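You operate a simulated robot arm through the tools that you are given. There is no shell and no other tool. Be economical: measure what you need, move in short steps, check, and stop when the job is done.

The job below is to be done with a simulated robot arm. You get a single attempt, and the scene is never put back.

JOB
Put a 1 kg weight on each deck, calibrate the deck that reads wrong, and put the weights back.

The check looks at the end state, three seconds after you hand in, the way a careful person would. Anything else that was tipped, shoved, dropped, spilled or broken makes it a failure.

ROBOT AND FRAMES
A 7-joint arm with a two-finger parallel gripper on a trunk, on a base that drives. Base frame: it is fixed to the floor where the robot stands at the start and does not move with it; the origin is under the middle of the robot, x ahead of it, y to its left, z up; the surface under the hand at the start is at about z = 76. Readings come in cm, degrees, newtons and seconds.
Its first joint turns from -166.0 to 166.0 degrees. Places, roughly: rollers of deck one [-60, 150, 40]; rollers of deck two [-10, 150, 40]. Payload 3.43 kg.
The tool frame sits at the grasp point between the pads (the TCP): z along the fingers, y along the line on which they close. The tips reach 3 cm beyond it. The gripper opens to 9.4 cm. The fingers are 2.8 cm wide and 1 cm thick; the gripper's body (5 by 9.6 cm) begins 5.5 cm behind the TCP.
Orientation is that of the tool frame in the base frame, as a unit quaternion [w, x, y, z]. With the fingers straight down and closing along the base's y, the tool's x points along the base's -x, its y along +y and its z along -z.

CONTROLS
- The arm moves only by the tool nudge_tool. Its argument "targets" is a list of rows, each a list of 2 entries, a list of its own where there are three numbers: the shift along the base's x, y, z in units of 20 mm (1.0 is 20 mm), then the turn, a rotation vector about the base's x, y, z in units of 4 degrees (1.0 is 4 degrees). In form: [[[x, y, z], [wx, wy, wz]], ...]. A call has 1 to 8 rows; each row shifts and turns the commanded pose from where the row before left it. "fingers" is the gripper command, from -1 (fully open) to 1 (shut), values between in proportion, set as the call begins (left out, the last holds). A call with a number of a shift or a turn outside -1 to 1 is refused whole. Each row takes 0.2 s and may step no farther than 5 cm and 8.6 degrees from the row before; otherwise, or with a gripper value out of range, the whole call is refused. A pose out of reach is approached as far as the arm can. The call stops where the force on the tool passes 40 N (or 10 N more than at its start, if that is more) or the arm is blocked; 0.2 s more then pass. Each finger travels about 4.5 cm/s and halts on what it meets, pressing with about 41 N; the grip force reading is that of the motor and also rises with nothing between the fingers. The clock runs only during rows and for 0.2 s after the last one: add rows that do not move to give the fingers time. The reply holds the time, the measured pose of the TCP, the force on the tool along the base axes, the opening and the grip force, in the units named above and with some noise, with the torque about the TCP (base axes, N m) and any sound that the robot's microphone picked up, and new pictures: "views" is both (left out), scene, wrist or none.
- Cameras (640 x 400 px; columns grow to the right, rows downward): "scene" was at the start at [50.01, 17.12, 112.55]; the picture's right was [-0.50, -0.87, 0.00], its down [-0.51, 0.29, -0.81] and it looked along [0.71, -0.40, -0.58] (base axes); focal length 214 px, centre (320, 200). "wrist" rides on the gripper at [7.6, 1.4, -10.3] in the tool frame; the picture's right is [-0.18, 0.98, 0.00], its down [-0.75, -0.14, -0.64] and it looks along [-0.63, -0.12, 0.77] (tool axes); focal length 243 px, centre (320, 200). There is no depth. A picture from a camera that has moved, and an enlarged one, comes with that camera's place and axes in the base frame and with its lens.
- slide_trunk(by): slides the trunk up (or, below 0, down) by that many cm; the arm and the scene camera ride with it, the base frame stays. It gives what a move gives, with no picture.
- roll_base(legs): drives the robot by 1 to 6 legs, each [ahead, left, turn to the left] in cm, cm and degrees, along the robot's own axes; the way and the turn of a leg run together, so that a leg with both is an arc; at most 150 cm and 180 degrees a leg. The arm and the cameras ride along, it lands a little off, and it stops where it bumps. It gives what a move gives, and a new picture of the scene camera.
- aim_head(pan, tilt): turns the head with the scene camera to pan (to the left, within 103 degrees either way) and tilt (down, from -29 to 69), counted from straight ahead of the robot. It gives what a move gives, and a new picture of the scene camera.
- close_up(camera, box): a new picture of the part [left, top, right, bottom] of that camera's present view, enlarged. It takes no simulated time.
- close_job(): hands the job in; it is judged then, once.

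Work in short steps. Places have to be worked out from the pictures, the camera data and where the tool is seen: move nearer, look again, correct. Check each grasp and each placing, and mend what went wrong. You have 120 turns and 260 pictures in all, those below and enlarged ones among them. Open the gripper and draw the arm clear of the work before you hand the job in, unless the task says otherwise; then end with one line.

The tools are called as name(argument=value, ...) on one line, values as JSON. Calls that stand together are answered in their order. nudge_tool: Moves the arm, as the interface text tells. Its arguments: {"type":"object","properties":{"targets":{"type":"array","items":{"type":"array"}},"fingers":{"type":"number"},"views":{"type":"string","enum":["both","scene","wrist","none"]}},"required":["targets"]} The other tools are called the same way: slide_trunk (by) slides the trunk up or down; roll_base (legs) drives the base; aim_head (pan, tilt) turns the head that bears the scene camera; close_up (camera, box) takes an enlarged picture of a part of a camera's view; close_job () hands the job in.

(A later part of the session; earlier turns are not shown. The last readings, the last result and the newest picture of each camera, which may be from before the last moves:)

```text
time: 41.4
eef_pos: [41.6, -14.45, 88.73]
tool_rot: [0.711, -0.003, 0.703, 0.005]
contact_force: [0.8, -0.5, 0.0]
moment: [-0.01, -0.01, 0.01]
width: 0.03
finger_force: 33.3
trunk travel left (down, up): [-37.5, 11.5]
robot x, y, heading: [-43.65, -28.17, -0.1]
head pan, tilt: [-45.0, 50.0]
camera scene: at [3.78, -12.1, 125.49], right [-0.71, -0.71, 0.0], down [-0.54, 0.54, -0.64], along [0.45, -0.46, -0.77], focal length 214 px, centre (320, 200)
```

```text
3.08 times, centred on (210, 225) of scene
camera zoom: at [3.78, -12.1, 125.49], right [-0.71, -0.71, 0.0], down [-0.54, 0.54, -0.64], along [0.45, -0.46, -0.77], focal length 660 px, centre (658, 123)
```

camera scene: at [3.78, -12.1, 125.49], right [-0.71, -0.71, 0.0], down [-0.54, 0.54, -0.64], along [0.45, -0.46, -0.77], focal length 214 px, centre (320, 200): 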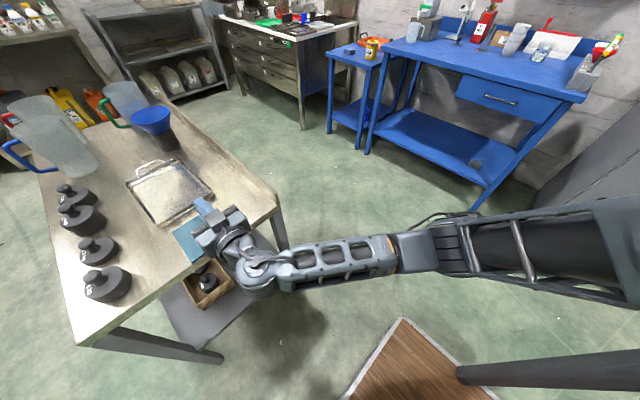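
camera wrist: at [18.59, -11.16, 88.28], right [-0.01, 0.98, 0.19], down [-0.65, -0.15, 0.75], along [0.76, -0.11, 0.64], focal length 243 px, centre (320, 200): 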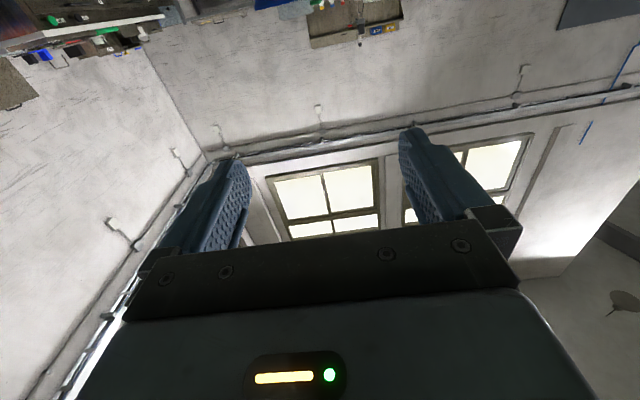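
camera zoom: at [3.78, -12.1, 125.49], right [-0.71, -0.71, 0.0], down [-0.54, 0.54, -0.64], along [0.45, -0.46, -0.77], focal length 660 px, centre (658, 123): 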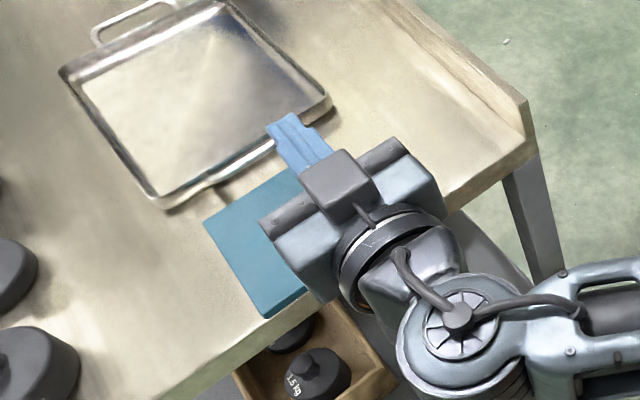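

The foot slipped out. I'll open, back away and look at the sign again.

nudge_tool(targets=[[[-1, 0, 0], [0, 0, 0]], [[-1, 0, 0], [0, 0, 0]], [[-1, 0, 0], [0, 0, 0]], [[-1, 0, 0], [0, 0, 0]], [[-1, 0, 0], [0, 0, 0]], [[-1, 0, 0], [0, 0, 0]]], fingers=-1, views="none")

nudge_tool(targets=[[[0, 0, -1], [0, 0, 0]], [[0, 0, -1], [0, 0, 0]], [[0, 0, -1], [0, 0, 0]], [[0, 0, -1], [0, 0, 0]], [[0, 0, -1], [0, 0, 0]]], views="none")

close_up(camera="scene", box=[160, 190, 260, 270])

```text
time: 42.8
eef_pos: [29.59, -14.47, 88.6]
tool_rot: [0.711, -0.002, 0.704, 0.004]
contact_force: [0.0, 1.1, 0.3]
moment: [-0.02, -0.01, 0.01]
width: 9.4
finger_force: 0.1
trunk travel left (down, up): [-37.5, 11.5]
robot x, y, heading: [-43.92, -28.19, -0.0]
head pan, tilt: [-45.0, 50.0]
```

```text
time: 44.0
eef_pos: [29.54, -14.62, 78.65]
tool_rot: [0.711, -0.002, 0.703, 0.004]
contact_force: [0.3, 0.3, 0.4]
moment: [0.0, -0.03, 0.01]
width: 9.38
finger_force: 0.0
trunk travel left (down, up): [-37.5, 11.5]
robot x, y, heading: [-43.97, -27.95, -0.4]
head pan, tilt: [-45.0, 50.0]
```

```text
5.00 times, centred on (210, 230) of scene
camera zoom: at [3.77, -12.11, 125.49], right [-0.71, -0.71, 0.0], down [-0.54, 0.54, -0.64], along [0.45, -0.46, -0.77], focal length 1072 px, centre (870, 50)
```

zoom: 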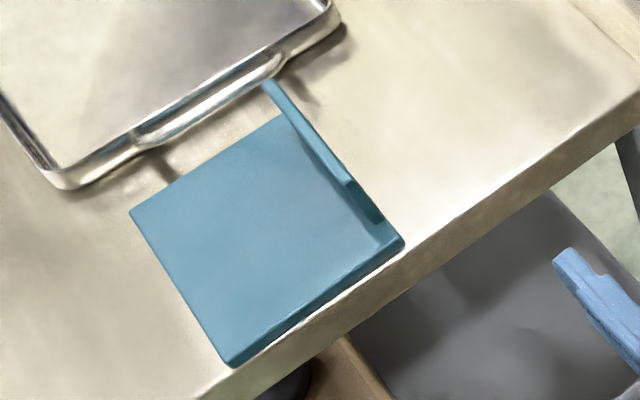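

The foot begins at x≈42.1 and rises to z≈80.8, so my hold was shallow. I'll go 2 cm deeper and slightly higher, then grip again.

nudge_tool(targets=[[[1, 0, 0.2], [0, 0, 0]], [[1, 0, 0], [0, 0, 0]], [[1, 0, 0], [0, 0, 0]], [[1, 0, 0], [0, 0, 0]], [[1, 0, 0], [0, 0, 0]], [[1, 0, 0], [0, 0, 0]], [[1, 0, 0], [0, 0, 0]], [[0.2, 0, 0], [0, 0, 0]]], views="none")

nudge_tool(targets=[[[0, 0, 0], [0, 0, 0]], [[0, 0, 0], [0, 0, 0]], [[0, 0, 0], [0, 0, 0]], [[0, 0, 0], [0, 0, 0]], [[0, 0, 0], [0, 0, 0]], [[0, 0, 0], [0, 0, 0]]], fingers=1, views="none")

close_up(camera="scene", box=[160, 190, 260, 270])

nudge_tool(targets=[[[0, 0, 0.5], [0, 0, 0]], [[0, 0, 0.5], [0, 0, 0]]], views="none")

close_up(camera="scene", box=[160, 190, 260, 270])

```text
time: 45.8
eef_pos: [43.95, -14.42, 79.24]
tool_rot: [0.711, -0.002, 0.703, 0.005]
contact_force: [-0.2, 0.4, -0.4]
moment: [0.03, 0.01, 0.02]
width: 9.4
finger_force: 0.1
trunk travel left (down, up): [-37.5, 11.5]
robot x, y, heading: [-44.31, -28.08, -0.3]
head pan, tilt: [-45.0, 50.0]
```

```text
time: 47.2
eef_pos: [43.98, -14.46, 79.05]
tool_rot: [0.711, -0.002, 0.704, 0.005]
contact_force: [0.9, 0.1, 0.4]
moment: [-0.04, 0.0, 0.05]
width: 1.09
finger_force: 37.1
trunk travel left (down, up): [-37.5, 11.5]
robot x, y, heading: [-43.92, -28.09, 0.1]
head pan, tilt: [-45.0, 50.0]
```

```text
5.00 times, centred on (210, 230) of scene
camera zoom: at [3.77, -12.1, 125.49], right [-0.71, -0.71, 0.0], down [-0.54, 0.54, -0.64], along [0.45, -0.46, -0.77], focal length 1072 px, centre (870, 50)
```

zoom: 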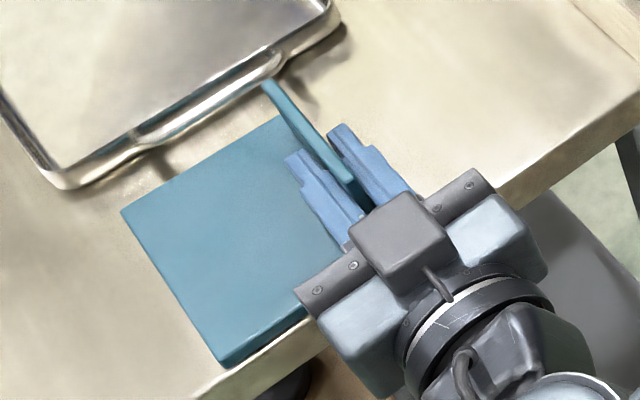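

```text
time: 47.8
eef_pos: [44.02, -14.53, 81.18]
tool_rot: [0.711, -0.002, 0.703, 0.005]
contact_force: [-0.9, -0.2, -0.6]
moment: [-0.05, 0.02, -0.02]
width: 1.07
finger_force: 41.1
trunk travel left (down, up): [-37.5, 11.5]
robot x, y, heading: [-44.21, -28.02, -0.1]
head pan, tilt: [-45.0, 50.0]
```

```text
5.00 times, centred on (210, 230) of scene
camera zoom: at [3.78, -12.1, 125.48], right [-0.71, -0.71, 0.0], down [-0.54, 0.54, -0.64], along [0.45, -0.46, -0.77], focal length 1072 px, centre (870, 50)
```

zoom: 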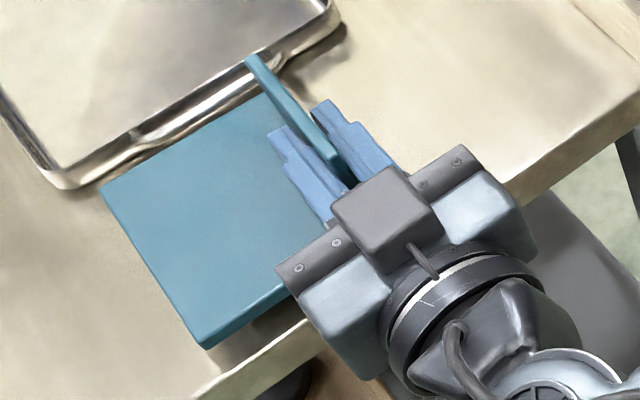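

The sign lifts securely. To be able to set it upright with the lower finger off the table edge, I'll shift it 4.8 cm toward -x so it overhangs, put it down, and regrip with only the tips.

nudge_tool(targets=[[[-1, 0, 0], [0, 0, 0]], [[-1, 0, 0], [0, 0, 0]], [[-0.4, 0, 0], [0, 0, 0]], [[0, 0, -0.5], [0, 0, 0]], [[0, 0, -0.5], [0, 0, 0]], [[0, 0, -0.05], [0, 0, 0]]], views="none")

nudge_tool(targets=[[[0, 0, 0], [0, 0, 0]], [[0, 0, 0], [0, 0, 0]], [[0, 0, 0], [0, 0, 0]]], fingers=-0.6, views="none")

close_up(camera="scene", box=[160, 190, 260, 270])

```text
time: 49.2
eef_pos: [39.3, -14.44, 78.99]
tool_rot: [0.711, -0.001, 0.703, 0.004]
contact_force: [-1.0, -0.4, 5.3]
moment: [-0.04, -0.04, 0.01]
width: 1.05
finger_force: 40.9
trunk travel left (down, up): [-37.5, 11.5]
robot x, y, heading: [-44.12, -28.0, -0.1]
head pan, tilt: [-45.0, 50.0]
```

```text
time: 50.0
eef_pos: [39.33, -14.35, 78.9]
tool_rot: [0.711, -0.002, 0.703, 0.005]
contact_force: [-0.3, -0.6, 0.2]
moment: [-0.02, 0.01, 0.01]
width: 7.51
finger_force: 0.1
trunk travel left (down, up): [-37.5, 11.5]
robot x, y, heading: [-44.22, -28.1, -0.2]
head pan, tilt: [-45.0, 50.0]
```

```text
5.00 times, centred on (210, 230) of scene
camera zoom: at [3.77, -12.1, 125.49], right [-0.71, -0.71, 0.0], down [-0.54, 0.54, -0.64], along [0.45, -0.46, -0.77], focal length 1072 px, centre (870, 50)
```

zoom: 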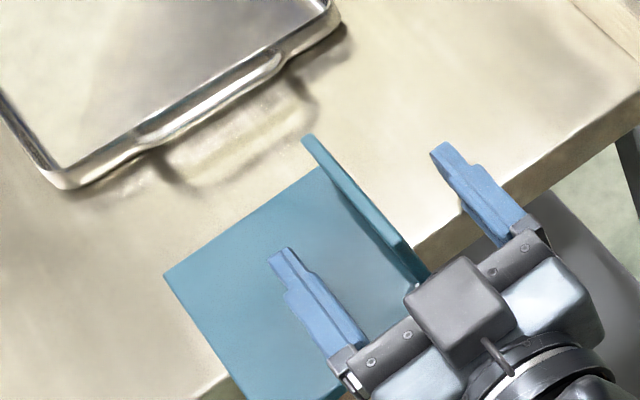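

The table edge comes out at x≈40.2. I'll back 2.4 cm so the tips end at x≈39.9 and close again.

nudge_tool(targets=[[[-1, 0, 0.05], [0, 0, 0]], [[-0.2, 0, 0], [0, 0, 0]]], views="none")

nudge_tool(targets=[[[0, 0, 0], [0, 0, 0]], [[0, 0, 0], [0, 0, 0]], [[0, 0, 0], [0, 0, 0]], [[0, 0, 0], [0, 0, 0]], [[0, 0, 0], [0, 0, 0]]], fingers=1, views="none")

nudge_tool(targets=[[[0, 0, 0.5], [0, 0, 0]], [[0, 0, 0.5], [0, 0, 0]]], views="none")

close_up(camera="scene", box=[160, 190, 260, 270])

```text
time: 50.6
eef_pos: [36.85, -14.49, 79.08]
tool_rot: [0.711, -0.002, 0.703, 0.005]
contact_force: [0.5, 0.4, -0.3]
moment: [0.02, -0.01, 0.0]
width: 7.55
finger_force: 0.1
trunk travel left (down, up): [-37.5, 11.5]
robot x, y, heading: [-43.94, -27.93, -0.1]
head pan, tilt: [-45.0, 50.0]
```

```text
time: 51.8
eef_pos: [36.81, -14.61, 79.09]
tool_rot: [0.711, -0.002, 0.703, 0.005]
contact_force: [-0.4, 0.6, -0.5]
moment: [0.0, 0.01, -0.01]
width: 0.63
finger_force: 34.5
trunk travel left (down, up): [-37.5, 11.5]
robot x, y, heading: [-44.11, -28.4, -0.0]
head pan, tilt: [-45.0, 50.0]
```

```text
time: 52.4
eef_pos: [36.81, -14.46, 81.11]
tool_rot: [0.711, -0.001, 0.703, 0.004]
contact_force: [-0.1, -0.1, -0.6]
moment: [-0.04, 0.05, -0.02]
width: 0.6
finger_force: 40.5
trunk travel left (down, up): [-37.5, 11.5]
robot x, y, heading: [-44.4, -28.27, -0.4]
head pan, tilt: [-45.0, 50.0]
```

```text
5.00 times, centred on (210, 230) of scene
camera zoom: at [3.78, -12.1, 125.48], right [-0.71, -0.71, 0.0], down [-0.54, 0.54, -0.64], along [0.45, -0.46, -0.77], focal length 1072 px, centre (870, 50)
```

zoom: 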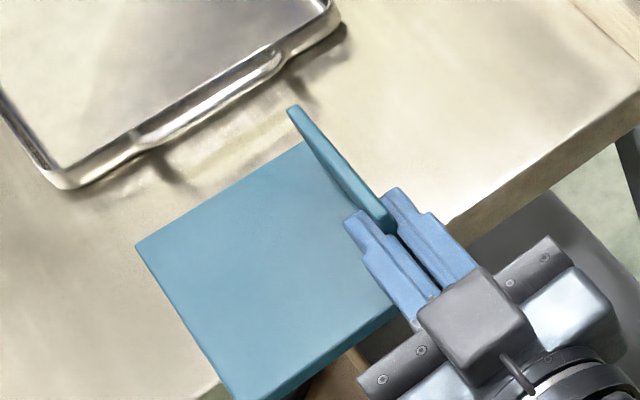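

It holds on the tips. I'll lift 7 cm and begin rolling it upright about x while moving toward -y.

nudge_tool(targets=[[[0, 0, 1], [0, 0, 0]], [[0, 0, 1], [0, 0, 0]], [[0, 0, 1], [0, 0, 0]], [[0, 0, 0.5], [0, 0, 0]]], views="none")

nudge_tool(targets=[[[0, -0.25, 0], [1, 0, 0]], [[0, -0.25, 0], [1, 0, 0]], [[0, -0.25, 0], [1, 0, 0]], [[0, -0.25, 0], [1, 0, 0]], [[0, -0.25, 0], [1, 0, 0]], [[0, -0.25, 0], [1, 0, 0]], [[0, -0.25, 0], [1, 0, 0]], [[0, -0.25, 0], [1, 0, 0]]], views="scene")

close_up(camera="scene", box=[160, 160, 280, 260])

```text
time: 53.4
eef_pos: [36.89, -14.5, 88.18]
tool_rot: [0.711, -0.001, 0.703, 0.004]
contact_force: [0.6, -0.6, -1.3]
moment: [-0.03, 0.05, -0.04]
width: 0.61
finger_force: 40.3
trunk travel left (down, up): [-37.5, 11.5]
robot x, y, heading: [-44.1, -27.96, -0.2]
head pan, tilt: [-45.0, 50.0]
```

```text
time: 55.2
eef_pos: [36.79, -18.39, 88.06]
tool_rot: [0.684, 0.195, 0.675, 0.197]
contact_force: [-0.2, 0.3, -0.9]
moment: [-0.05, 0.04, -0.04]
width: 0.59
finger_force: 40.0
trunk travel left (down, up): [-37.5, 11.5]
robot x, y, heading: [-43.92, -28.16, -0.2]
head pan, tilt: [-45.0, 50.0]
camera scene: at [3.78, -12.1, 125.49], right [-0.71, -0.71, 0.0], down [-0.54, 0.54, -0.64], along [0.45, -0.46, -0.77], focal length 214 px, centre (320, 200)
```

scene: 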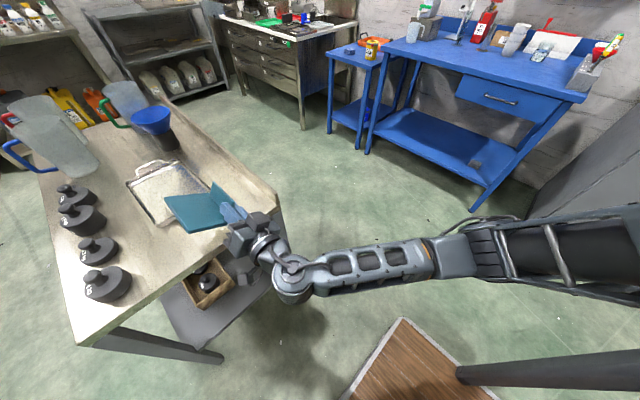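

```text
4.00 times, centred on (220, 210) of scene
camera zoom: at [3.78, -12.1, 125.49], right [-0.71, -0.71, 0.0], down [-0.54, 0.54, -0.64], along [0.45, -0.46, -0.77], focal length 858 px, centre (720, 160)
```

zoom: 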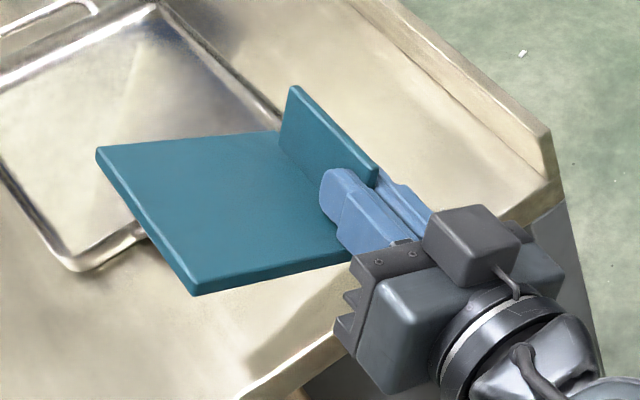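

The sign is rolling with the hand as meant. I'll complete the roll.

nudge_tool(targets=[[[0, -0.24, 0], [1, 0, 0]], [[0, -0.24, 0], [1, 0, 0]], [[0, -0.24, 0], [1, 0, 0]], [[0, -0.24, 0], [1, 0, 0]], [[0, -0.24, 0], [1, 0, 0]], [[0, -0.24, 0], [1, 0, 0]], [[0, -0.24, 0], [1, 0, 0]], [[0, -0.24, 0], [1, 0, 0]]], views="none")

nudge_tool(targets=[[[0, -0.24, 0], [1, 0, 0]], [[0, -0.24, 0], [1, 0, 0]], [[0, -0.24, 0], [1, 0, 0]], [[0, -0.24, 0], [1, 0, 0]], [[0, -0.24, 0], [1, 0, 0]], [[0, -0.24, 0], [1, 0, 0]], [[0, 0, 0], [0.5, 0, 0]]], views="scene")

close_up(camera="scene", box=[170, 150, 290, 250])

```text
time: 57.0
eef_pos: [36.74, -22.32, 88.22]
tool_rot: [0.604, 0.376, 0.594, 0.377]
contact_force: [-0.1, -0.8, -0.7]
moment: [-0.05, 0.06, 0.01]
width: 0.6
finger_force: 40.1
trunk travel left (down, up): [-37.5, 11.5]
robot x, y, heading: [-44.17, -27.81, -0.4]
head pan, tilt: [-45.0, 50.0]
```

```text
time: 58.6
eef_pos: [36.83, -25.16, 88.07]
tool_rot: [0.504, 0.502, 0.494, 0.5]
contact_force: [0.1, -0.4, -1.2]
moment: [-0.01, 0.06, 0.0]
width: 0.63
finger_force: 40.6
trunk travel left (down, up): [-37.5, 11.5]
robot x, y, heading: [-44.17, -27.99, 0.2]
head pan, tilt: [-45.0, 50.0]
camera scene: at [3.78, -12.11, 125.49], right [-0.71, -0.71, 0.0], down [-0.54, 0.54, -0.64], along [0.45, -0.46, -0.77], focal length 214 px, centre (320, 200)
```

scene: 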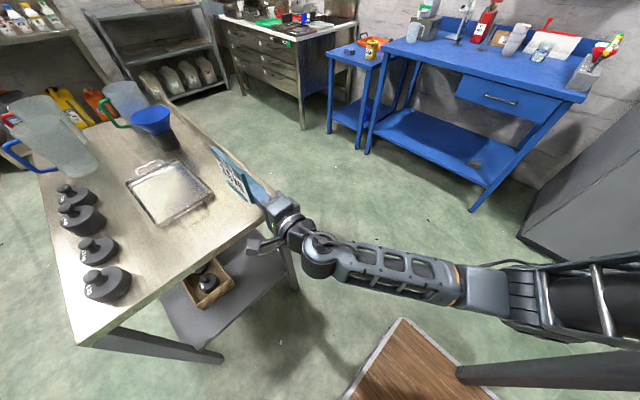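

```text
4.00 times, centred on (230, 200) of scene
camera zoom: at [3.78, -12.11, 125.49], right [-0.71, -0.71, 0.0], down [-0.54, 0.54, -0.64], along [0.45, -0.46, -0.77], focal length 858 px, centre (680, 200)
```

zoom: 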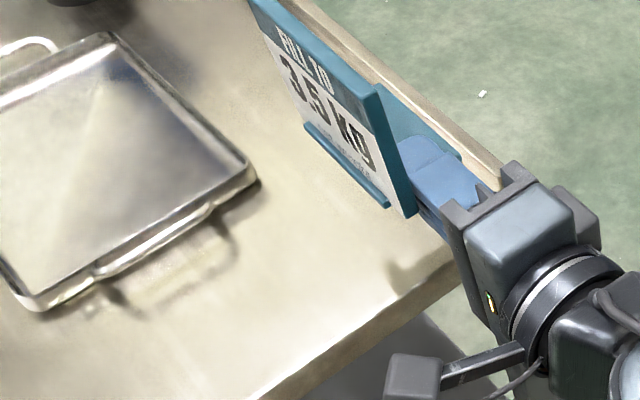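

The sign is upright in the hand with its face to +y. I'll lower it to just above the table.

nudge_tool(targets=[[[-0.1, 0, -1], [0, 0, 0]], [[0, 0, -1], [0, 0, 0]], [[0, 0, -1], [0, 0, 0]], [[0, 0, -1], [0, 0, 0]], [[0, 0, -1], [0, 0, 0]]], views="none")

close_up(camera="scene", box=[190, 170, 290, 250])

nudge_tool(targets=[[[0, 0, -0.3], [0, 0, 0]], [[0, 0, -0.2], [0, 0, 0]]], views="none")

close_up(camera="scene", box=[190, 170, 290, 250])

```text
time: 59.8
eef_pos: [38.99, -25.78, 83.25]
tool_rot: [0.502, 0.503, 0.498, 0.497]
contact_force: [-0.1, -0.4, -1.2]
moment: [-0.01, 0.05, -0.01]
width: 0.62
finger_force: 40.2
out of reach, approached as far as the arm can: row 2, 3, 4, 5
trunk travel left (down, up): [-37.5, 11.5]
robot x, y, heading: [-44.5, -27.85, -0.1]
head pan, tilt: [-45.0, 50.0]
```

```text
5.00 times, centred on (240, 210) of scene
camera zoom: at [3.77, -12.1, 125.49], right [-0.71, -0.71, 0.0], down [-0.54, 0.54, -0.64], along [0.45, -0.46, -0.77], focal length 1072 px, centre (720, 150)
```

zoom: 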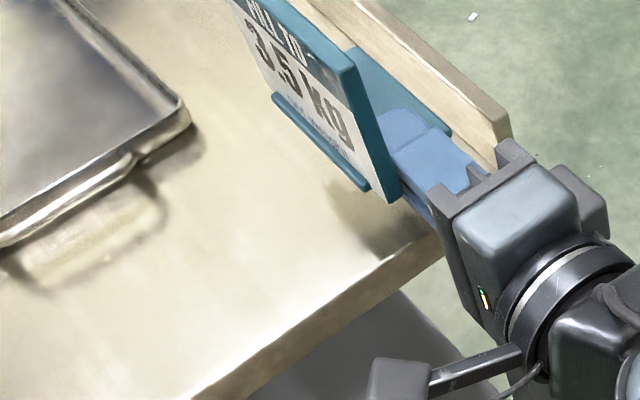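

```text
time: 60.4
eef_pos: [39.39, -25.79, 83.21]
tool_rot: [0.502, 0.503, 0.498, 0.498]
contact_force: [0.5, -0.1, -1.8]
moment: [-0.04, 0.04, 0.0]
width: 0.6
finger_force: 39.6
out of reach, approached as far as the arm can: row 1, 2
trunk travel left (down, up): [-37.5, 11.5]
robot x, y, heading: [-44.23, -28.27, -0.3]
head pan, tilt: [-45.0, 50.0]
```

```text
5.00 times, centred on (240, 210) of scene
camera zoom: at [3.77, -12.1, 125.49], right [-0.71, -0.71, 0.0], down [-0.54, 0.54, -0.64], along [0.45, -0.46, -0.77], focal length 1072 px, centre (720, 150)
```

zoom: 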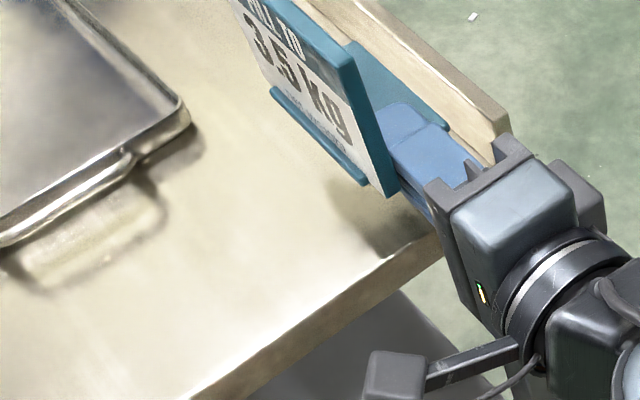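

The arm hits its limit, so I'll back the base slightly and lower with the trunk instead.

roll_base(legs=[[-2.9, 0.5, 0]])

slide_trunk(by=-5)

close_up(camera="scene", box=[200, 160, 300, 240])

```text
time: 61.2
eef_pos: [36.42, -25.3, 83.35]
tool_rot: [0.502, 0.503, 0.497, 0.498]
contact_force: [0.4, -0.1, -0.8]
moment: [-0.02, 0.02, -0.01]
width: 0.61
finger_force: 40.2
trunk travel left (down, up): [-37.5, 11.5]
robot x, y, heading: [-47.13, -27.68, -0.2]
head pan, tilt: [-45.0, 50.0]
camera scene: at [0.88, -11.6, 125.49], right [-0.71, -0.71, 0.0], down [-0.54, 0.54, -0.64], along [0.45, -0.46, -0.77], focal length 214 px, centre (320, 200)
```

scene: 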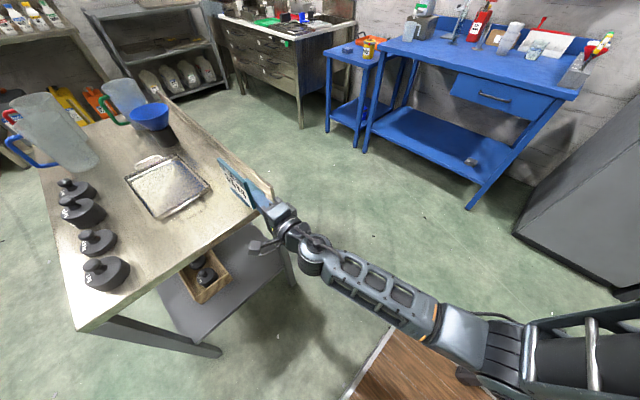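

```text
time: 62.2
eef_pos: [36.44, -25.36, 78.43]
tool_rot: [0.503, 0.503, 0.497, 0.498]
contact_force: [0.2, -0.3, -1.6]
moment: [-0.02, 0.02, 0.02]
width: 0.6
finger_force: 41.1
trunk travel left (down, up): [-32.5, 16.5]
robot x, y, heading: [-46.93, -27.75, -0.1]
head pan, tilt: [-45.0, 50.0]
```

```text
5.00 times, centred on (250, 200) of scene
camera zoom: at [0.89, -11.6, 120.49], right [-0.71, -0.71, 0.0], down [-0.54, 0.54, -0.64], along [0.45, -0.46, -0.77], focal length 1072 px, centre (670, 200)
```

zoom: 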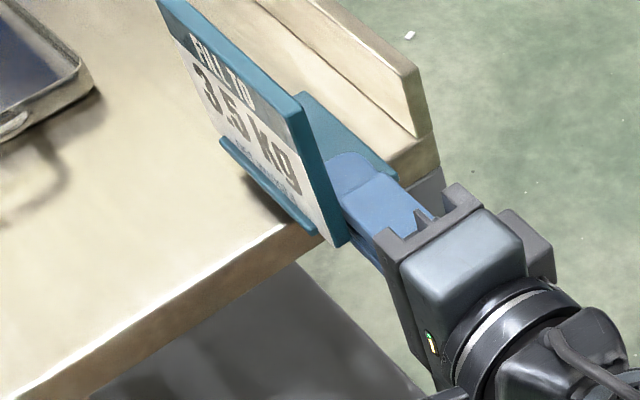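

I'll come down the last bit in small trunk steps, watching the force.

slide_trunk(by=-1.2)

slide_trunk(by=-0.4)

close_up(camera="scene", box=[200, 160, 300, 240])

```text
time: 62.8
eef_pos: [36.35, -25.37, 77.09]
tool_rot: [0.502, 0.502, 0.497, 0.498]
contact_force: [0.4, 0.6, -0.8]
moment: [-0.02, 0.01, -0.03]
width: 0.59
finger_force: 40.7
trunk travel left (down, up): [-31.3, 17.7]
robot x, y, heading: [-47.15, -27.64, -0.2]
head pan, tilt: [-45.0, 50.0]
```

```text
time: 63.3
eef_pos: [36.35, -25.54, 76.73]
tool_rot: [0.502, 0.503, 0.496, 0.498]
contact_force: [0.3, -1.0, -1.3]
moment: [0.01, 0.04, 0.01]
width: 0.6
finger_force: 40.3
trunk travel left (down, up): [-30.9, 18.1]
robot x, y, heading: [-47.08, -27.44, 0.1]
head pan, tilt: [-45.0, 50.0]
```

```text
5.00 times, centred on (250, 200) of scene
camera zoom: at [0.89, -11.6, 118.89], right [-0.71, -0.71, 0.0], down [-0.54, 0.54, -0.64], along [0.45, -0.46, -0.77], focal length 1072 px, centre (670, 200)
```

zoom: 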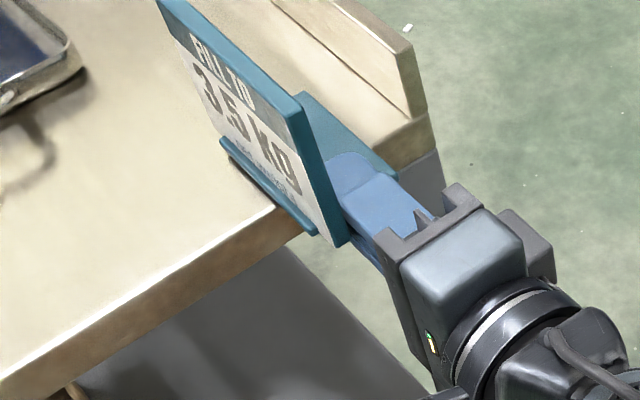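

slide_trunk(by=-0.3)

slide_trunk(by=-0.2)

close_up(camera="scene", box=[200, 160, 300, 240])

```text
time: 63.8
eef_pos: [36.34, -25.41, 76.5]
tool_rot: [0.502, 0.503, 0.497, 0.498]
contact_force: [0.1, 1.1, -0.4]
moment: [-0.04, 0.04, 0.0]
width: 0.59
finger_force: 40.3
trunk travel left (down, up): [-30.6, 18.4]
robot x, y, heading: [-46.97, -27.51, -0.1]
head pan, tilt: [-45.0, 50.0]
```

```text
time: 64.3
eef_pos: [36.54, -25.4, 76.28]
tool_rot: [0.502, 0.503, 0.496, 0.498]
contact_force: [-0.2, -0.9, 5.9]
moment: [-0.11, -0.22, 0.01]
width: 0.65
finger_force: 39.8
trunk travel left (down, up): [-30.4, 18.6]
robot x, y, heading: [-47.15, -27.83, -0.5]
head pan, tilt: [-45.0, 50.0]
```

```text
5.00 times, centred on (250, 200) of scene
camera zoom: at [0.87, -11.6, 118.41], right [-0.71, -0.71, 0.0], down [-0.54, 0.54, -0.64], along [0.45, -0.46, -0.77], focal length 1072 px, centre (670, 200)
```

zoom: 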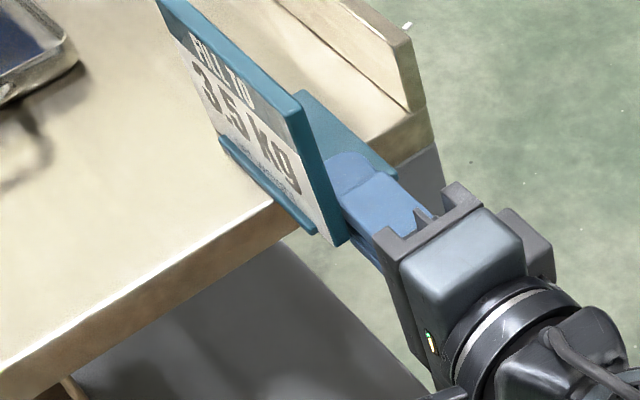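

The sign touches the table (about 6 N). I'll open the fingers a little and check it stands.

nudge_tool(targets=[[[0, 0, 0], [0, 0, 0]], [[0, 0, 0], [0, 0, 0]]], fingers=0.4, views="none")

close_up(camera="scene", box=[200, 160, 300, 240])

```text
time: 64.9
eef_pos: [36.45, -25.48, 76.18]
tool_rot: [0.503, 0.503, 0.497, 0.497]
contact_force: [-0.7, -0.8, -0.5]
moment: [-0.01, 0.01, 0.01]
width: 2.84
finger_force: 0.0
trunk travel left (down, up): [-30.4, 18.6]
robot x, y, heading: [-46.91, -27.75, -0.1]
head pan, tilt: [-45.0, 50.0]
```

```text
5.00 times, centred on (250, 200) of scene
camera zoom: at [0.89, -11.6, 118.39], right [-0.71, -0.71, 0.0], down [-0.54, 0.54, -0.64], along [0.45, -0.46, -0.77], focal length 1072 px, centre (670, 200)
```

zoom: 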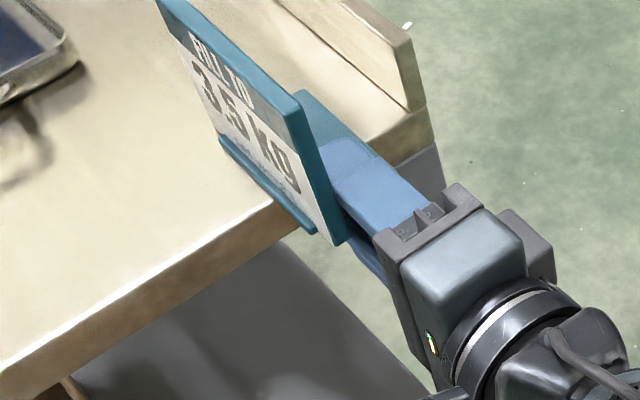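

The sign stands on its own. I'll withdraw by the base, close the fingers, and later push it by its end face +x to its original place.

roll_base(legs=[[-8, 0, 0]])

nudge_tool(targets=[[[0, 0.6, 0.6], [0, 0, 0]], [[0, 0.6, 0.6], [0, 0, 0]]], fingers=1, views="none")

close_up(camera="scene", box=[200, 140, 300, 220])

```text
time: 66.0
eef_pos: [28.41, -25.31, 76.24]
tool_rot: [0.501, 0.504, 0.497, 0.498]
contact_force: [-0.2, -0.3, -0.5]
moment: [-0.01, 0.0, 0.0]
width: 2.82
finger_force: 0.1
trunk travel left (down, up): [-30.4, 18.6]
robot x, y, heading: [-54.99, -27.64, -0.2]
head pan, tilt: [-45.0, 50.0]
camera scene: at [-7.22, -11.58, 118.39], right [-0.71, -0.71, 0.0], down [-0.54, 0.54, -0.64], along [0.45, -0.45, -0.77], focal length 214 px, centre (320, 200)
```

scene: 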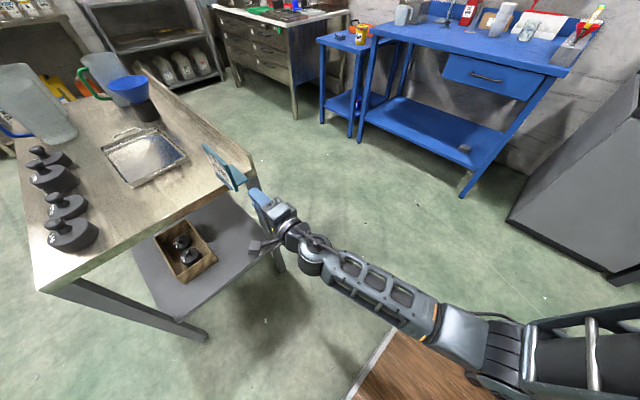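

```text
time: 66.6
eef_pos: [28.33, -22.94, 78.67]
tool_rot: [0.502, 0.504, 0.496, 0.498]
contact_force: [0.1, 1.0, -0.1]
moment: [0.01, -0.01, -0.02]
width: 0.03
finger_force: 20.1
trunk travel left (down, up): [-30.4, 18.6]
robot x, y, heading: [-54.72, -27.28, -0.0]
head pan, tilt: [-45.0, 50.0]
```

```text
5.00 times, centred on (250, 180) of scene
camera zoom: at [-7.21, -11.58, 118.39], right [-0.71, -0.71, 0.0], down [-0.54, 0.54, -0.64], along [0.45, -0.46, -0.77], focal length 1072 px, centre (670, 300)
```

zoom: 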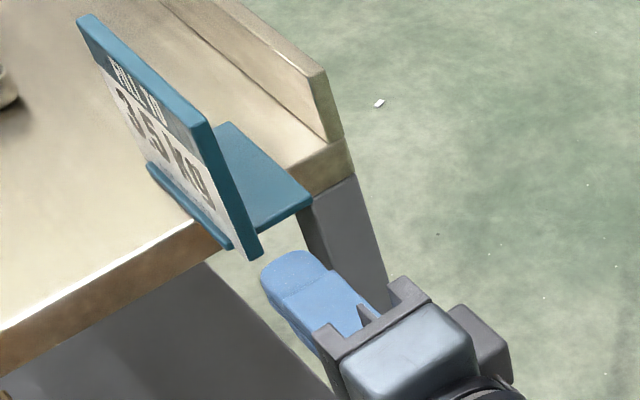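

The sign stands about 5.7 cm short in x and about 1.5 cm too far toward -y of its original spot. I'll roll the hand back -90° so I can grip the board's end and carry it there.

nudge_tool(targets=[[[-0.5, 0, 0.2], [-1, 0, 0]], [[0, 0, 0.2], [-1, 0, 0]], [[0, 0, 0.2], [-1, 0, 0]], [[0, 0, 0.2], [-1, 0, 0]], [[0, 0, 0.2], [-1, 0, 0]], [[0, 0, 0.2], [-1, 0, 0]], [[0, 0, 0], [-1, 0, 0]], [[0, 0, 0], [-1, 0, 0]]], fingers=0, views="none")

nudge_tool(targets=[[[0, 0, 0], [-1, 0, 0]], [[0, 0, 0], [-1, 0, 0]], [[0, 0, 0], [-1, 0, 0]], [[0, 0, 0], [-1, 0, 0]], [[0, 0, 0], [-1, 0, 0]], [[0, 0, 0], [-1, 0, 0]], [[0, 0, 0], [-1, 0, 0]], [[0, 0, 0], [-1, 0, 0]]], views="none")

nudge_tool(targets=[[[0, 0, 0], [-1, 0, 0]], [[0, 0, 0], [-1, 0, 0]], [[0, 0, 0], [-1, 0, 0]], [[0, 0, 0], [-1, 0, 0]], [[0, 0, 0], [-1, 0, 0]], [[0, 0, 0], [-1, 0, 0]], [[0, 0, 0], [-0.5, 0, 0]]], views="none")

close_up(camera="scene", box=[200, 140, 300, 220])

```text
time: 68.4
eef_pos: [27.28, -23.0, 81.06]
tool_rot: [0.621, 0.345, 0.615, 0.342]
contact_force: [0.6, -0.5, -0.3]
moment: [0.02, 0.02, 0.0]
width: 4.72
finger_force: 0.1
trunk travel left (down, up): [-30.4, 18.6]
robot x, y, heading: [-54.85, -27.64, -0.2]
head pan, tilt: [-45.0, 50.0]
```

```text
time: 70.2
eef_pos: [27.38, -22.91, 80.99]
tool_rot: [0.693, 0.161, 0.685, 0.158]
contact_force: [0.8, -0.3, 0.4]
moment: [-0.02, 0.0, 0.0]
width: 4.7
finger_force: 0.1
trunk travel left (down, up): [-30.4, 18.6]
robot x, y, heading: [-54.91, -27.69, -0.4]
head pan, tilt: [-45.0, 50.0]
```

```text
time: 71.8
eef_pos: [27.29, -22.99, 81.06]
tool_rot: [0.71, 0.001, 0.704, 0.001]
contact_force: [-0.3, 0.3, -0.3]
moment: [0.01, 0.0, 0.04]
width: 4.71
finger_force: 0.2
trunk travel left (down, up): [-30.4, 18.6]
robot x, y, heading: [-55.15, -27.36, -0.2]
head pan, tilt: [-45.0, 50.0]
```

```text
5.00 times, centred on (250, 180) of scene
camera zoom: at [-7.21, -11.58, 118.39], right [-0.71, -0.71, 0.0], down [-0.54, 0.54, -0.64], along [0.45, -0.45, -0.77], focal length 1072 px, centre (670, 300)
```

zoom: 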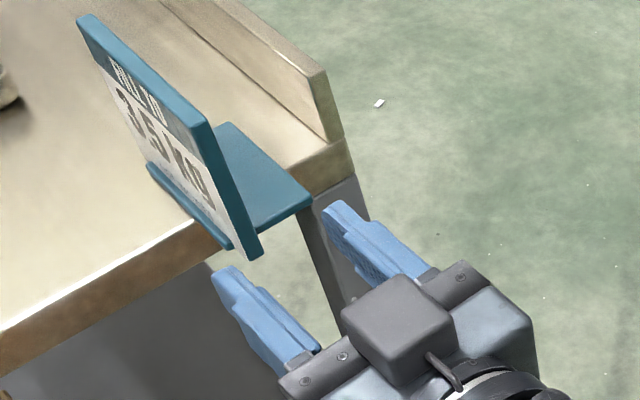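

The fingers are lined up with the board's end. I'll move 7 cm in and close.

nudge_tool(targets=[[[1, 0, 0], [0, 0, 0]], [[1, 0, 0], [0, 0, 0]], [[1, 0, 0], [0, 0, 0]], [[0.5, 0, 0], [0, 0, 0]]], views="none")

nudge_tool(targets=[[[0, 0, 0], [0, 0, 0]], [[0, 0, 0], [0, 0, 0]], [[0, 0, 0], [0, 0, 0]], [[0, 0, 0], [0, 0, 0]]], fingers=1, views="none")

close_up(camera="scene", box=[200, 140, 300, 220])

```text
time: 72.8
eef_pos: [34.34, -22.92, 81.07]
tool_rot: [0.71, 0.001, 0.704, 0.001]
contact_force: [-1.1, 0.5, 0.4]
moment: [0.02, 0.0, 0.02]
width: 4.67
finger_force: 0.0
trunk travel left (down, up): [-30.4, 18.6]
robot x, y, heading: [-54.61, -27.65, -0.2]
head pan, tilt: [-45.0, 50.0]
```

```text
time: 73.8
eef_pos: [34.27, -22.94, 80.98]
tool_rot: [0.71, 0.001, 0.704, 0.001]
contact_force: [-0.2, -0.1, -0.6]
moment: [-0.06, -0.02, 0.05]
width: 0.93
finger_force: 40.2
trunk travel left (down, up): [-30.4, 18.6]
robot x, y, heading: [-54.85, -27.63, -0.2]
head pan, tilt: [-45.0, 50.0]
```

```text
5.00 times, centred on (250, 180) of scene
camera zoom: at [-7.21, -11.58, 118.39], right [-0.71, -0.71, 0.0], down [-0.54, 0.54, -0.64], along [0.45, -0.45, -0.77], focal length 1072 px, centre (670, 300)
```

zoom: 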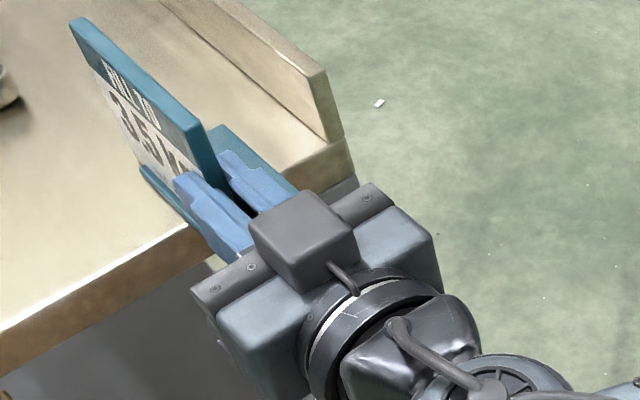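

Held firmly (0.93 cm). I'll lift slightly, carry it +6 cm in x and +1.2 cm in y, and set it down.

nudge_tool(targets=[[[0, 0, 0.4], [0, 0, 0]], [[1, 0.2, 0], [0, 0, 0]], [[1, 0.2, 0], [0, 0, 0]], [[1, 0.2, 0], [0, 0, 0]], [[0, 0, -0.25], [0, 0, 0]], [[0, 0, -0.15], [0, 0, 0]]], views="none")

close_up(camera="scene", box=[180, 130, 280, 210])

```text
time: 75.2
eef_pos: [40.34, -21.88, 81.09]
tool_rot: [0.711, 0.0, 0.703, 0.002]
contact_force: [0.1, -0.4, -1.5]
moment: [-0.03, 0.08, -0.05]
width: 0.9
finger_force: 41.2
trunk travel left (down, up): [-30.4, 18.6]
robot x, y, heading: [-55.2, -27.25, 0.1]
head pan, tilt: [-45.0, 50.0]
```

```text
5.00 times, centred on (230, 170) of scene
camera zoom: at [-7.21, -11.59, 118.39], right [-0.71, -0.71, 0.0], down [-0.54, 0.54, -0.64], along [0.45, -0.45, -0.77], focal length 1072 px, centre (770, 350)
```

zoom: 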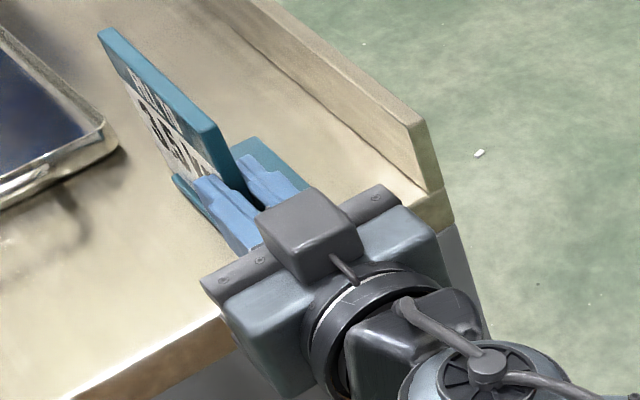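

It's about at table level; I'll go down 2 mm more and read the force before releasing.

nudge_tool(targets=[[[0, 0, -0.07], [0, 0, 0]], [[0, 0, -0.05], [0, 0, 0]]], views="none")

nudge_tool(targets=[[[0, 0, 0], [0, 0, 0]], [[0, 0, 0], [0, 0, 0]], [[-1, 0, 0], [0, 0, 0]], [[-1, 0, 0], [0, 0, 0]], [[-1, 0, 0], [0, 0, 0]], [[-1, 0, 0], [0, 0, 0]], [[-1, 0, 0], [0, 0, 0]], [[-1, 0, 0], [0, 0, 0]]], fingers=0.2, views="none")

close_up(camera="scene", box=[180, 130, 280, 210])

```text
time: 75.8
eef_pos: [40.37, -21.71, 80.93]
tool_rot: [0.712, -0.001, 0.702, 0.002]
contact_force: [2.6, 2.1, 8.9]
moment: [-0.02, -0.25, 0.07]
width: 0.89
finger_force: 40.3
trunk travel left (down, up): [-30.4, 18.6]
robot x, y, heading: [-55.34, -27.47, -0.2]
head pan, tilt: [-45.0, 50.0]
```

```text
time: 77.6
eef_pos: [28.33, -21.87, 80.88]
tool_rot: [0.711, 0.001, 0.704, 0.0]
contact_force: [0.7, 0.0, 0.0]
moment: [0.0, -0.02, -0.02]
width: 3.76
finger_force: 0.1
trunk travel left (down, up): [-30.4, 18.6]
robot x, y, heading: [-55.1, -27.33, -0.2]
head pan, tilt: [-45.0, 50.0]
```

```text
5.00 times, centred on (230, 170) of scene
camera zoom: at [-7.19, -11.58, 118.38], right [-0.71, -0.71, 0.0], down [-0.54, 0.54, -0.64], along [0.45, -0.45, -0.77], focal length 1072 px, centre (770, 350)
```

zoom: 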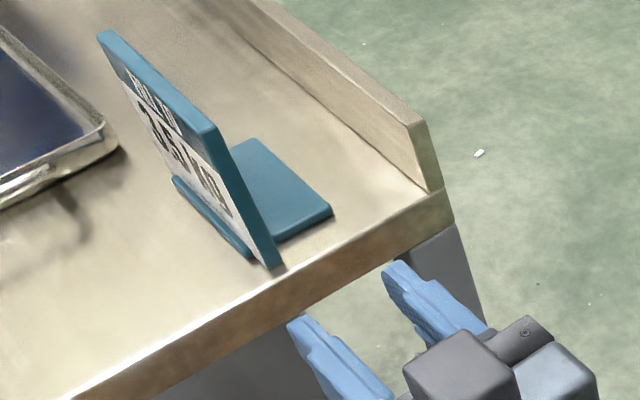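

The sign stands again at its original spot. Now I'll turn the hand back to point down while rising.

nudge_tool(targets=[[[-0.3, 0.3, 1], [0, 1, 0]], [[0, 0.5, 1], [0, 1, 0]], [[0, 0.5, 1], [0, 1, 0]], [[0, 0.5, 1], [0, 1, 0]], [[0, 0.5, 1], [0, 1, 0]], [[0, 0.5, 1], [0, 1, 0]], [[0, 0.5, 1], [0, 1, 0]], [[0, 0.5, 1], [0, 1, 0]]], fingers=-1, views="none")

nudge_tool(targets=[[[-0.5, 0.5, 0.5], [0, 1, 0]], [[-0.5, 0.5, 0], [0, 1, 0]], [[-0.5, 0.5, 0], [0, 1, 0]], [[-0.5, 0.5, 0], [0, 1, 0]], [[-0.5, 0.3, 0], [0, 1, 0]], [[-0.5, 0, 0], [0, 1, 0]], [[-0.5, 0, 0], [0, 1, 0]], [[-0.5, 0, 0], [0, 1, 0]]], views="none")

nudge_tool(targets=[[[0, 0, 0], [0, 1, 0]], [[0, 0, 0], [0, 1, 0]], [[0, 0, 0], [0, 1, 0]], [[0, 0, 0], [0, 1, 0]], [[0, 0, 0], [0, 1, 0]], [[0, 0, 0], [0, 1, 0]], [[0, 0, 0], [0, 0.5, 0]]], views="scene")

```text
time: 79.4
eef_pos: [27.62, -14.15, 96.87]
tool_rot: [0.489, 0.001, 0.872, 0.001]
contact_force: [0.4, -0.2, 0.0]
moment: [0.01, 0.0, 0.03]
width: 9.44
finger_force: 0.1
trunk travel left (down, up): [-30.4, 18.6]
robot x, y, heading: [-54.94, -27.47, -0.1]
head pan, tilt: [-45.0, 50.0]
```

```text
time: 81.2
eef_pos: [24.31, -10.86, 102.92]
tool_rot: [0.349, 0.024, 0.937, -0.001]
contact_force: [0.9, 0.6, 0.5]
moment: [0.01, -0.03, 0.04]
width: 9.39
finger_force: 0.1
out of reach, approached as far as the arm can: row 5, 6, 7, 8
trunk travel left (down, up): [-30.4, 18.6]
robot x, y, heading: [-54.89, -27.39, -0.2]
head pan, tilt: [-45.0, 50.0]
```

```text
time: 82.8
eef_pos: [22.93, -13.12, 97.86]
tool_rot: [0.105, 0.01, 0.991, -0.078]
contact_force: [-0.1, -0.5, 0.5]
moment: [0.0, 0.0, 0.0]
width: 9.42
finger_force: 0.3
trunk travel left (down, up): [-30.4, 18.6]
robot x, y, heading: [-55.07, -27.45, -0.0]
head pan, tilt: [-45.0, 50.0]
stopped in row 7: the arm was blocked; the commanded pose is now the measured one
camera scene: at [-7.21, -11.58, 118.39], right [-0.71, -0.71, 0.0], down [-0.54, 0.54, -0.64], along [0.45, -0.46, -0.77], focal length 214 px, centre (320, 200)
```

scene: 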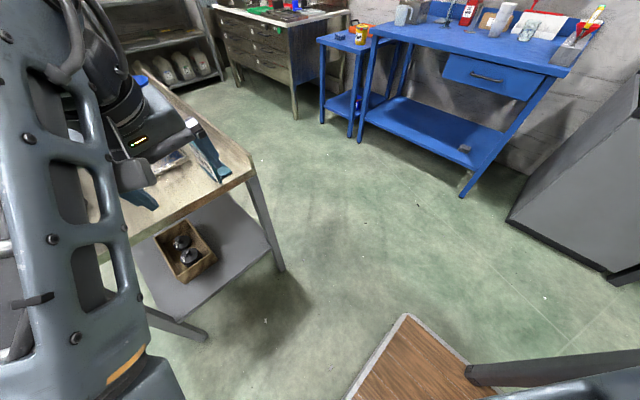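

The arm took another posture and was blocked near its own mast. I'll look around at how it lies.

aim_head(pan=0, tilt=35)

aim_head(pan=60, tilt=35)

```text
time: 83.9
eef_pos: [22.98, -13.0, 97.78]
tool_rot: [0.106, 0.009, 0.991, -0.077]
contact_force: [0.0, 0.4, -0.7]
moment: [0.0, 0.0, 0.02]
width: 9.4
finger_force: 0.1
trunk travel left (down, up): [-30.4, 18.6]
robot x, y, heading: [-54.93, -27.48, -0.1]
head pan, tilt: [0.0, 35.0]
camera scene: at [-3.84, -6.14, 120.56], right [0.0, -1.0, 0.0], down [-0.57, 0.0, -0.82], along [0.82, 0.0, -0.57], focal length 214 px, centre (320, 200)
```

scene: 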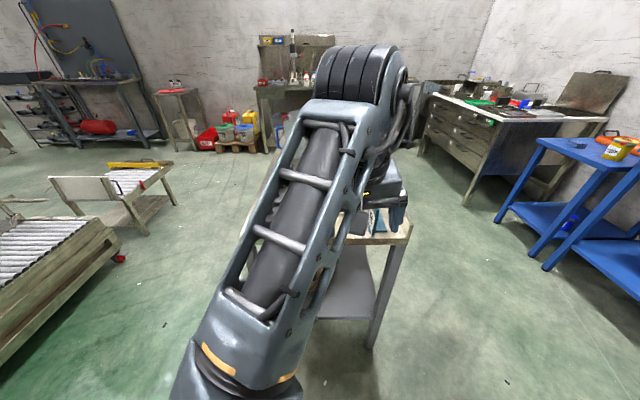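

```text
time: 85.2
eef_pos: [23.1, -12.96, 97.64]
tool_rot: [0.106, 0.008, 0.991, -0.076]
contact_force: [0.8, -0.7, 0.2]
moment: [-0.01, -0.02, 0.02]
width: 9.41
finger_force: 0.0
trunk travel left (down, up): [-30.4, 18.6]
robot x, y, heading: [-55.24, -27.92, 0.0]
head pan, tilt: [60.0, 35.0]
camera scene: at [-8.23, 1.49, 120.56], right [0.87, -0.5, 0.0], down [-0.29, -0.5, -0.82], along [0.41, 0.71, -0.57], focal length 214 px, centre (320, 200)
```

scene: 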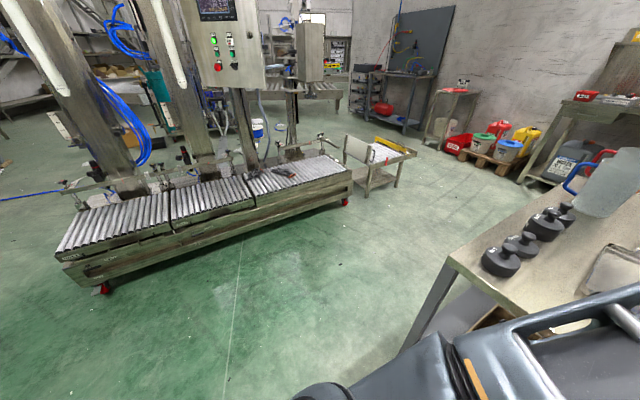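

The arm is clear of everything but pressed close to the mast. I'll drive the base to open floor left of the table, turned -45°, so the arm will approach the weights from the left and keep off the sign.

roll_base(legs=[[0, 88, 0], [0, 0, -45]])

nudge_tool(targets=[[[0.5, -0.5, 0.5], [0.6, 0, 0]], [[0.5, -0.5, 0.5], [0.6, 0, 0]]], views="scene")

```text
time: 91.9
eef_pos: [10.4, 15.11, 97.71]
tool_rot: [0.069, 0.388, 0.912, -0.111]
contact_force: [-0.1, -0.6, 0.2]
moment: [0.01, -0.04, -0.01]
width: 9.4
finger_force: 0.0
trunk travel left (down, up): [-30.4, 18.6]
robot x, y, heading: [-54.85, 60.19, -45.1]
head pan, tilt: [60.0, 35.0]
camera scene: at [-1.3, 47.49, 120.56], right [0.26, -0.97, 0.0], down [-0.55, -0.15, -0.82], along [0.79, 0.21, -0.57], focal length 214 px, centre (320, 200)
```

scene: 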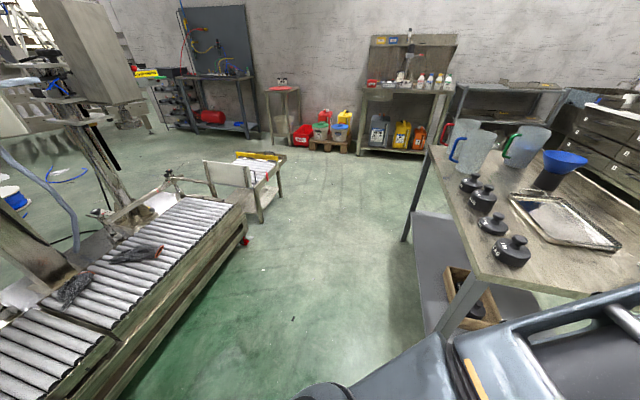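

```text
time: 92.7
eef_pos: [10.25, 12.59, 95.7]
tool_rot: [0.008, 0.383, 0.917, -0.11]
contact_force: [-0.4, 1.3, 1.6]
moment: [0.0, -0.01, 0.0]
width: 9.4
finger_force: 0.1
trunk travel left (down, up): [-30.4, 18.6]
robot x, y, heading: [-55.34, 59.9, -45.1]
head pan, tilt: [60.0, 35.0]
stopped in row 2: the arm was blocked; the commanded pose is now the measured one
camera scene: at [-1.31, 47.51, 120.56], right [0.26, -0.97, 0.0], down [-0.55, -0.15, -0.82], along [0.79, 0.21, -0.57], focal length 214 px, centre (320, 200)
```

scene: 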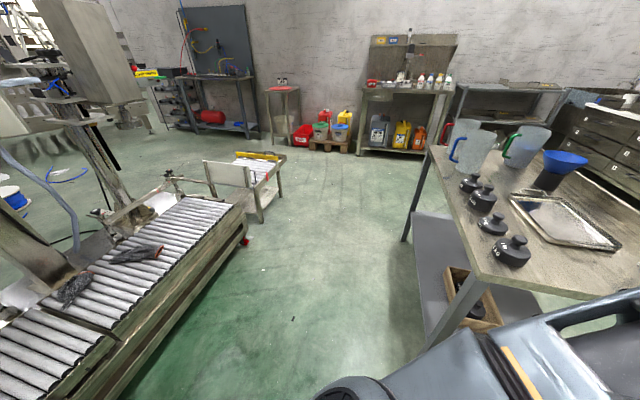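

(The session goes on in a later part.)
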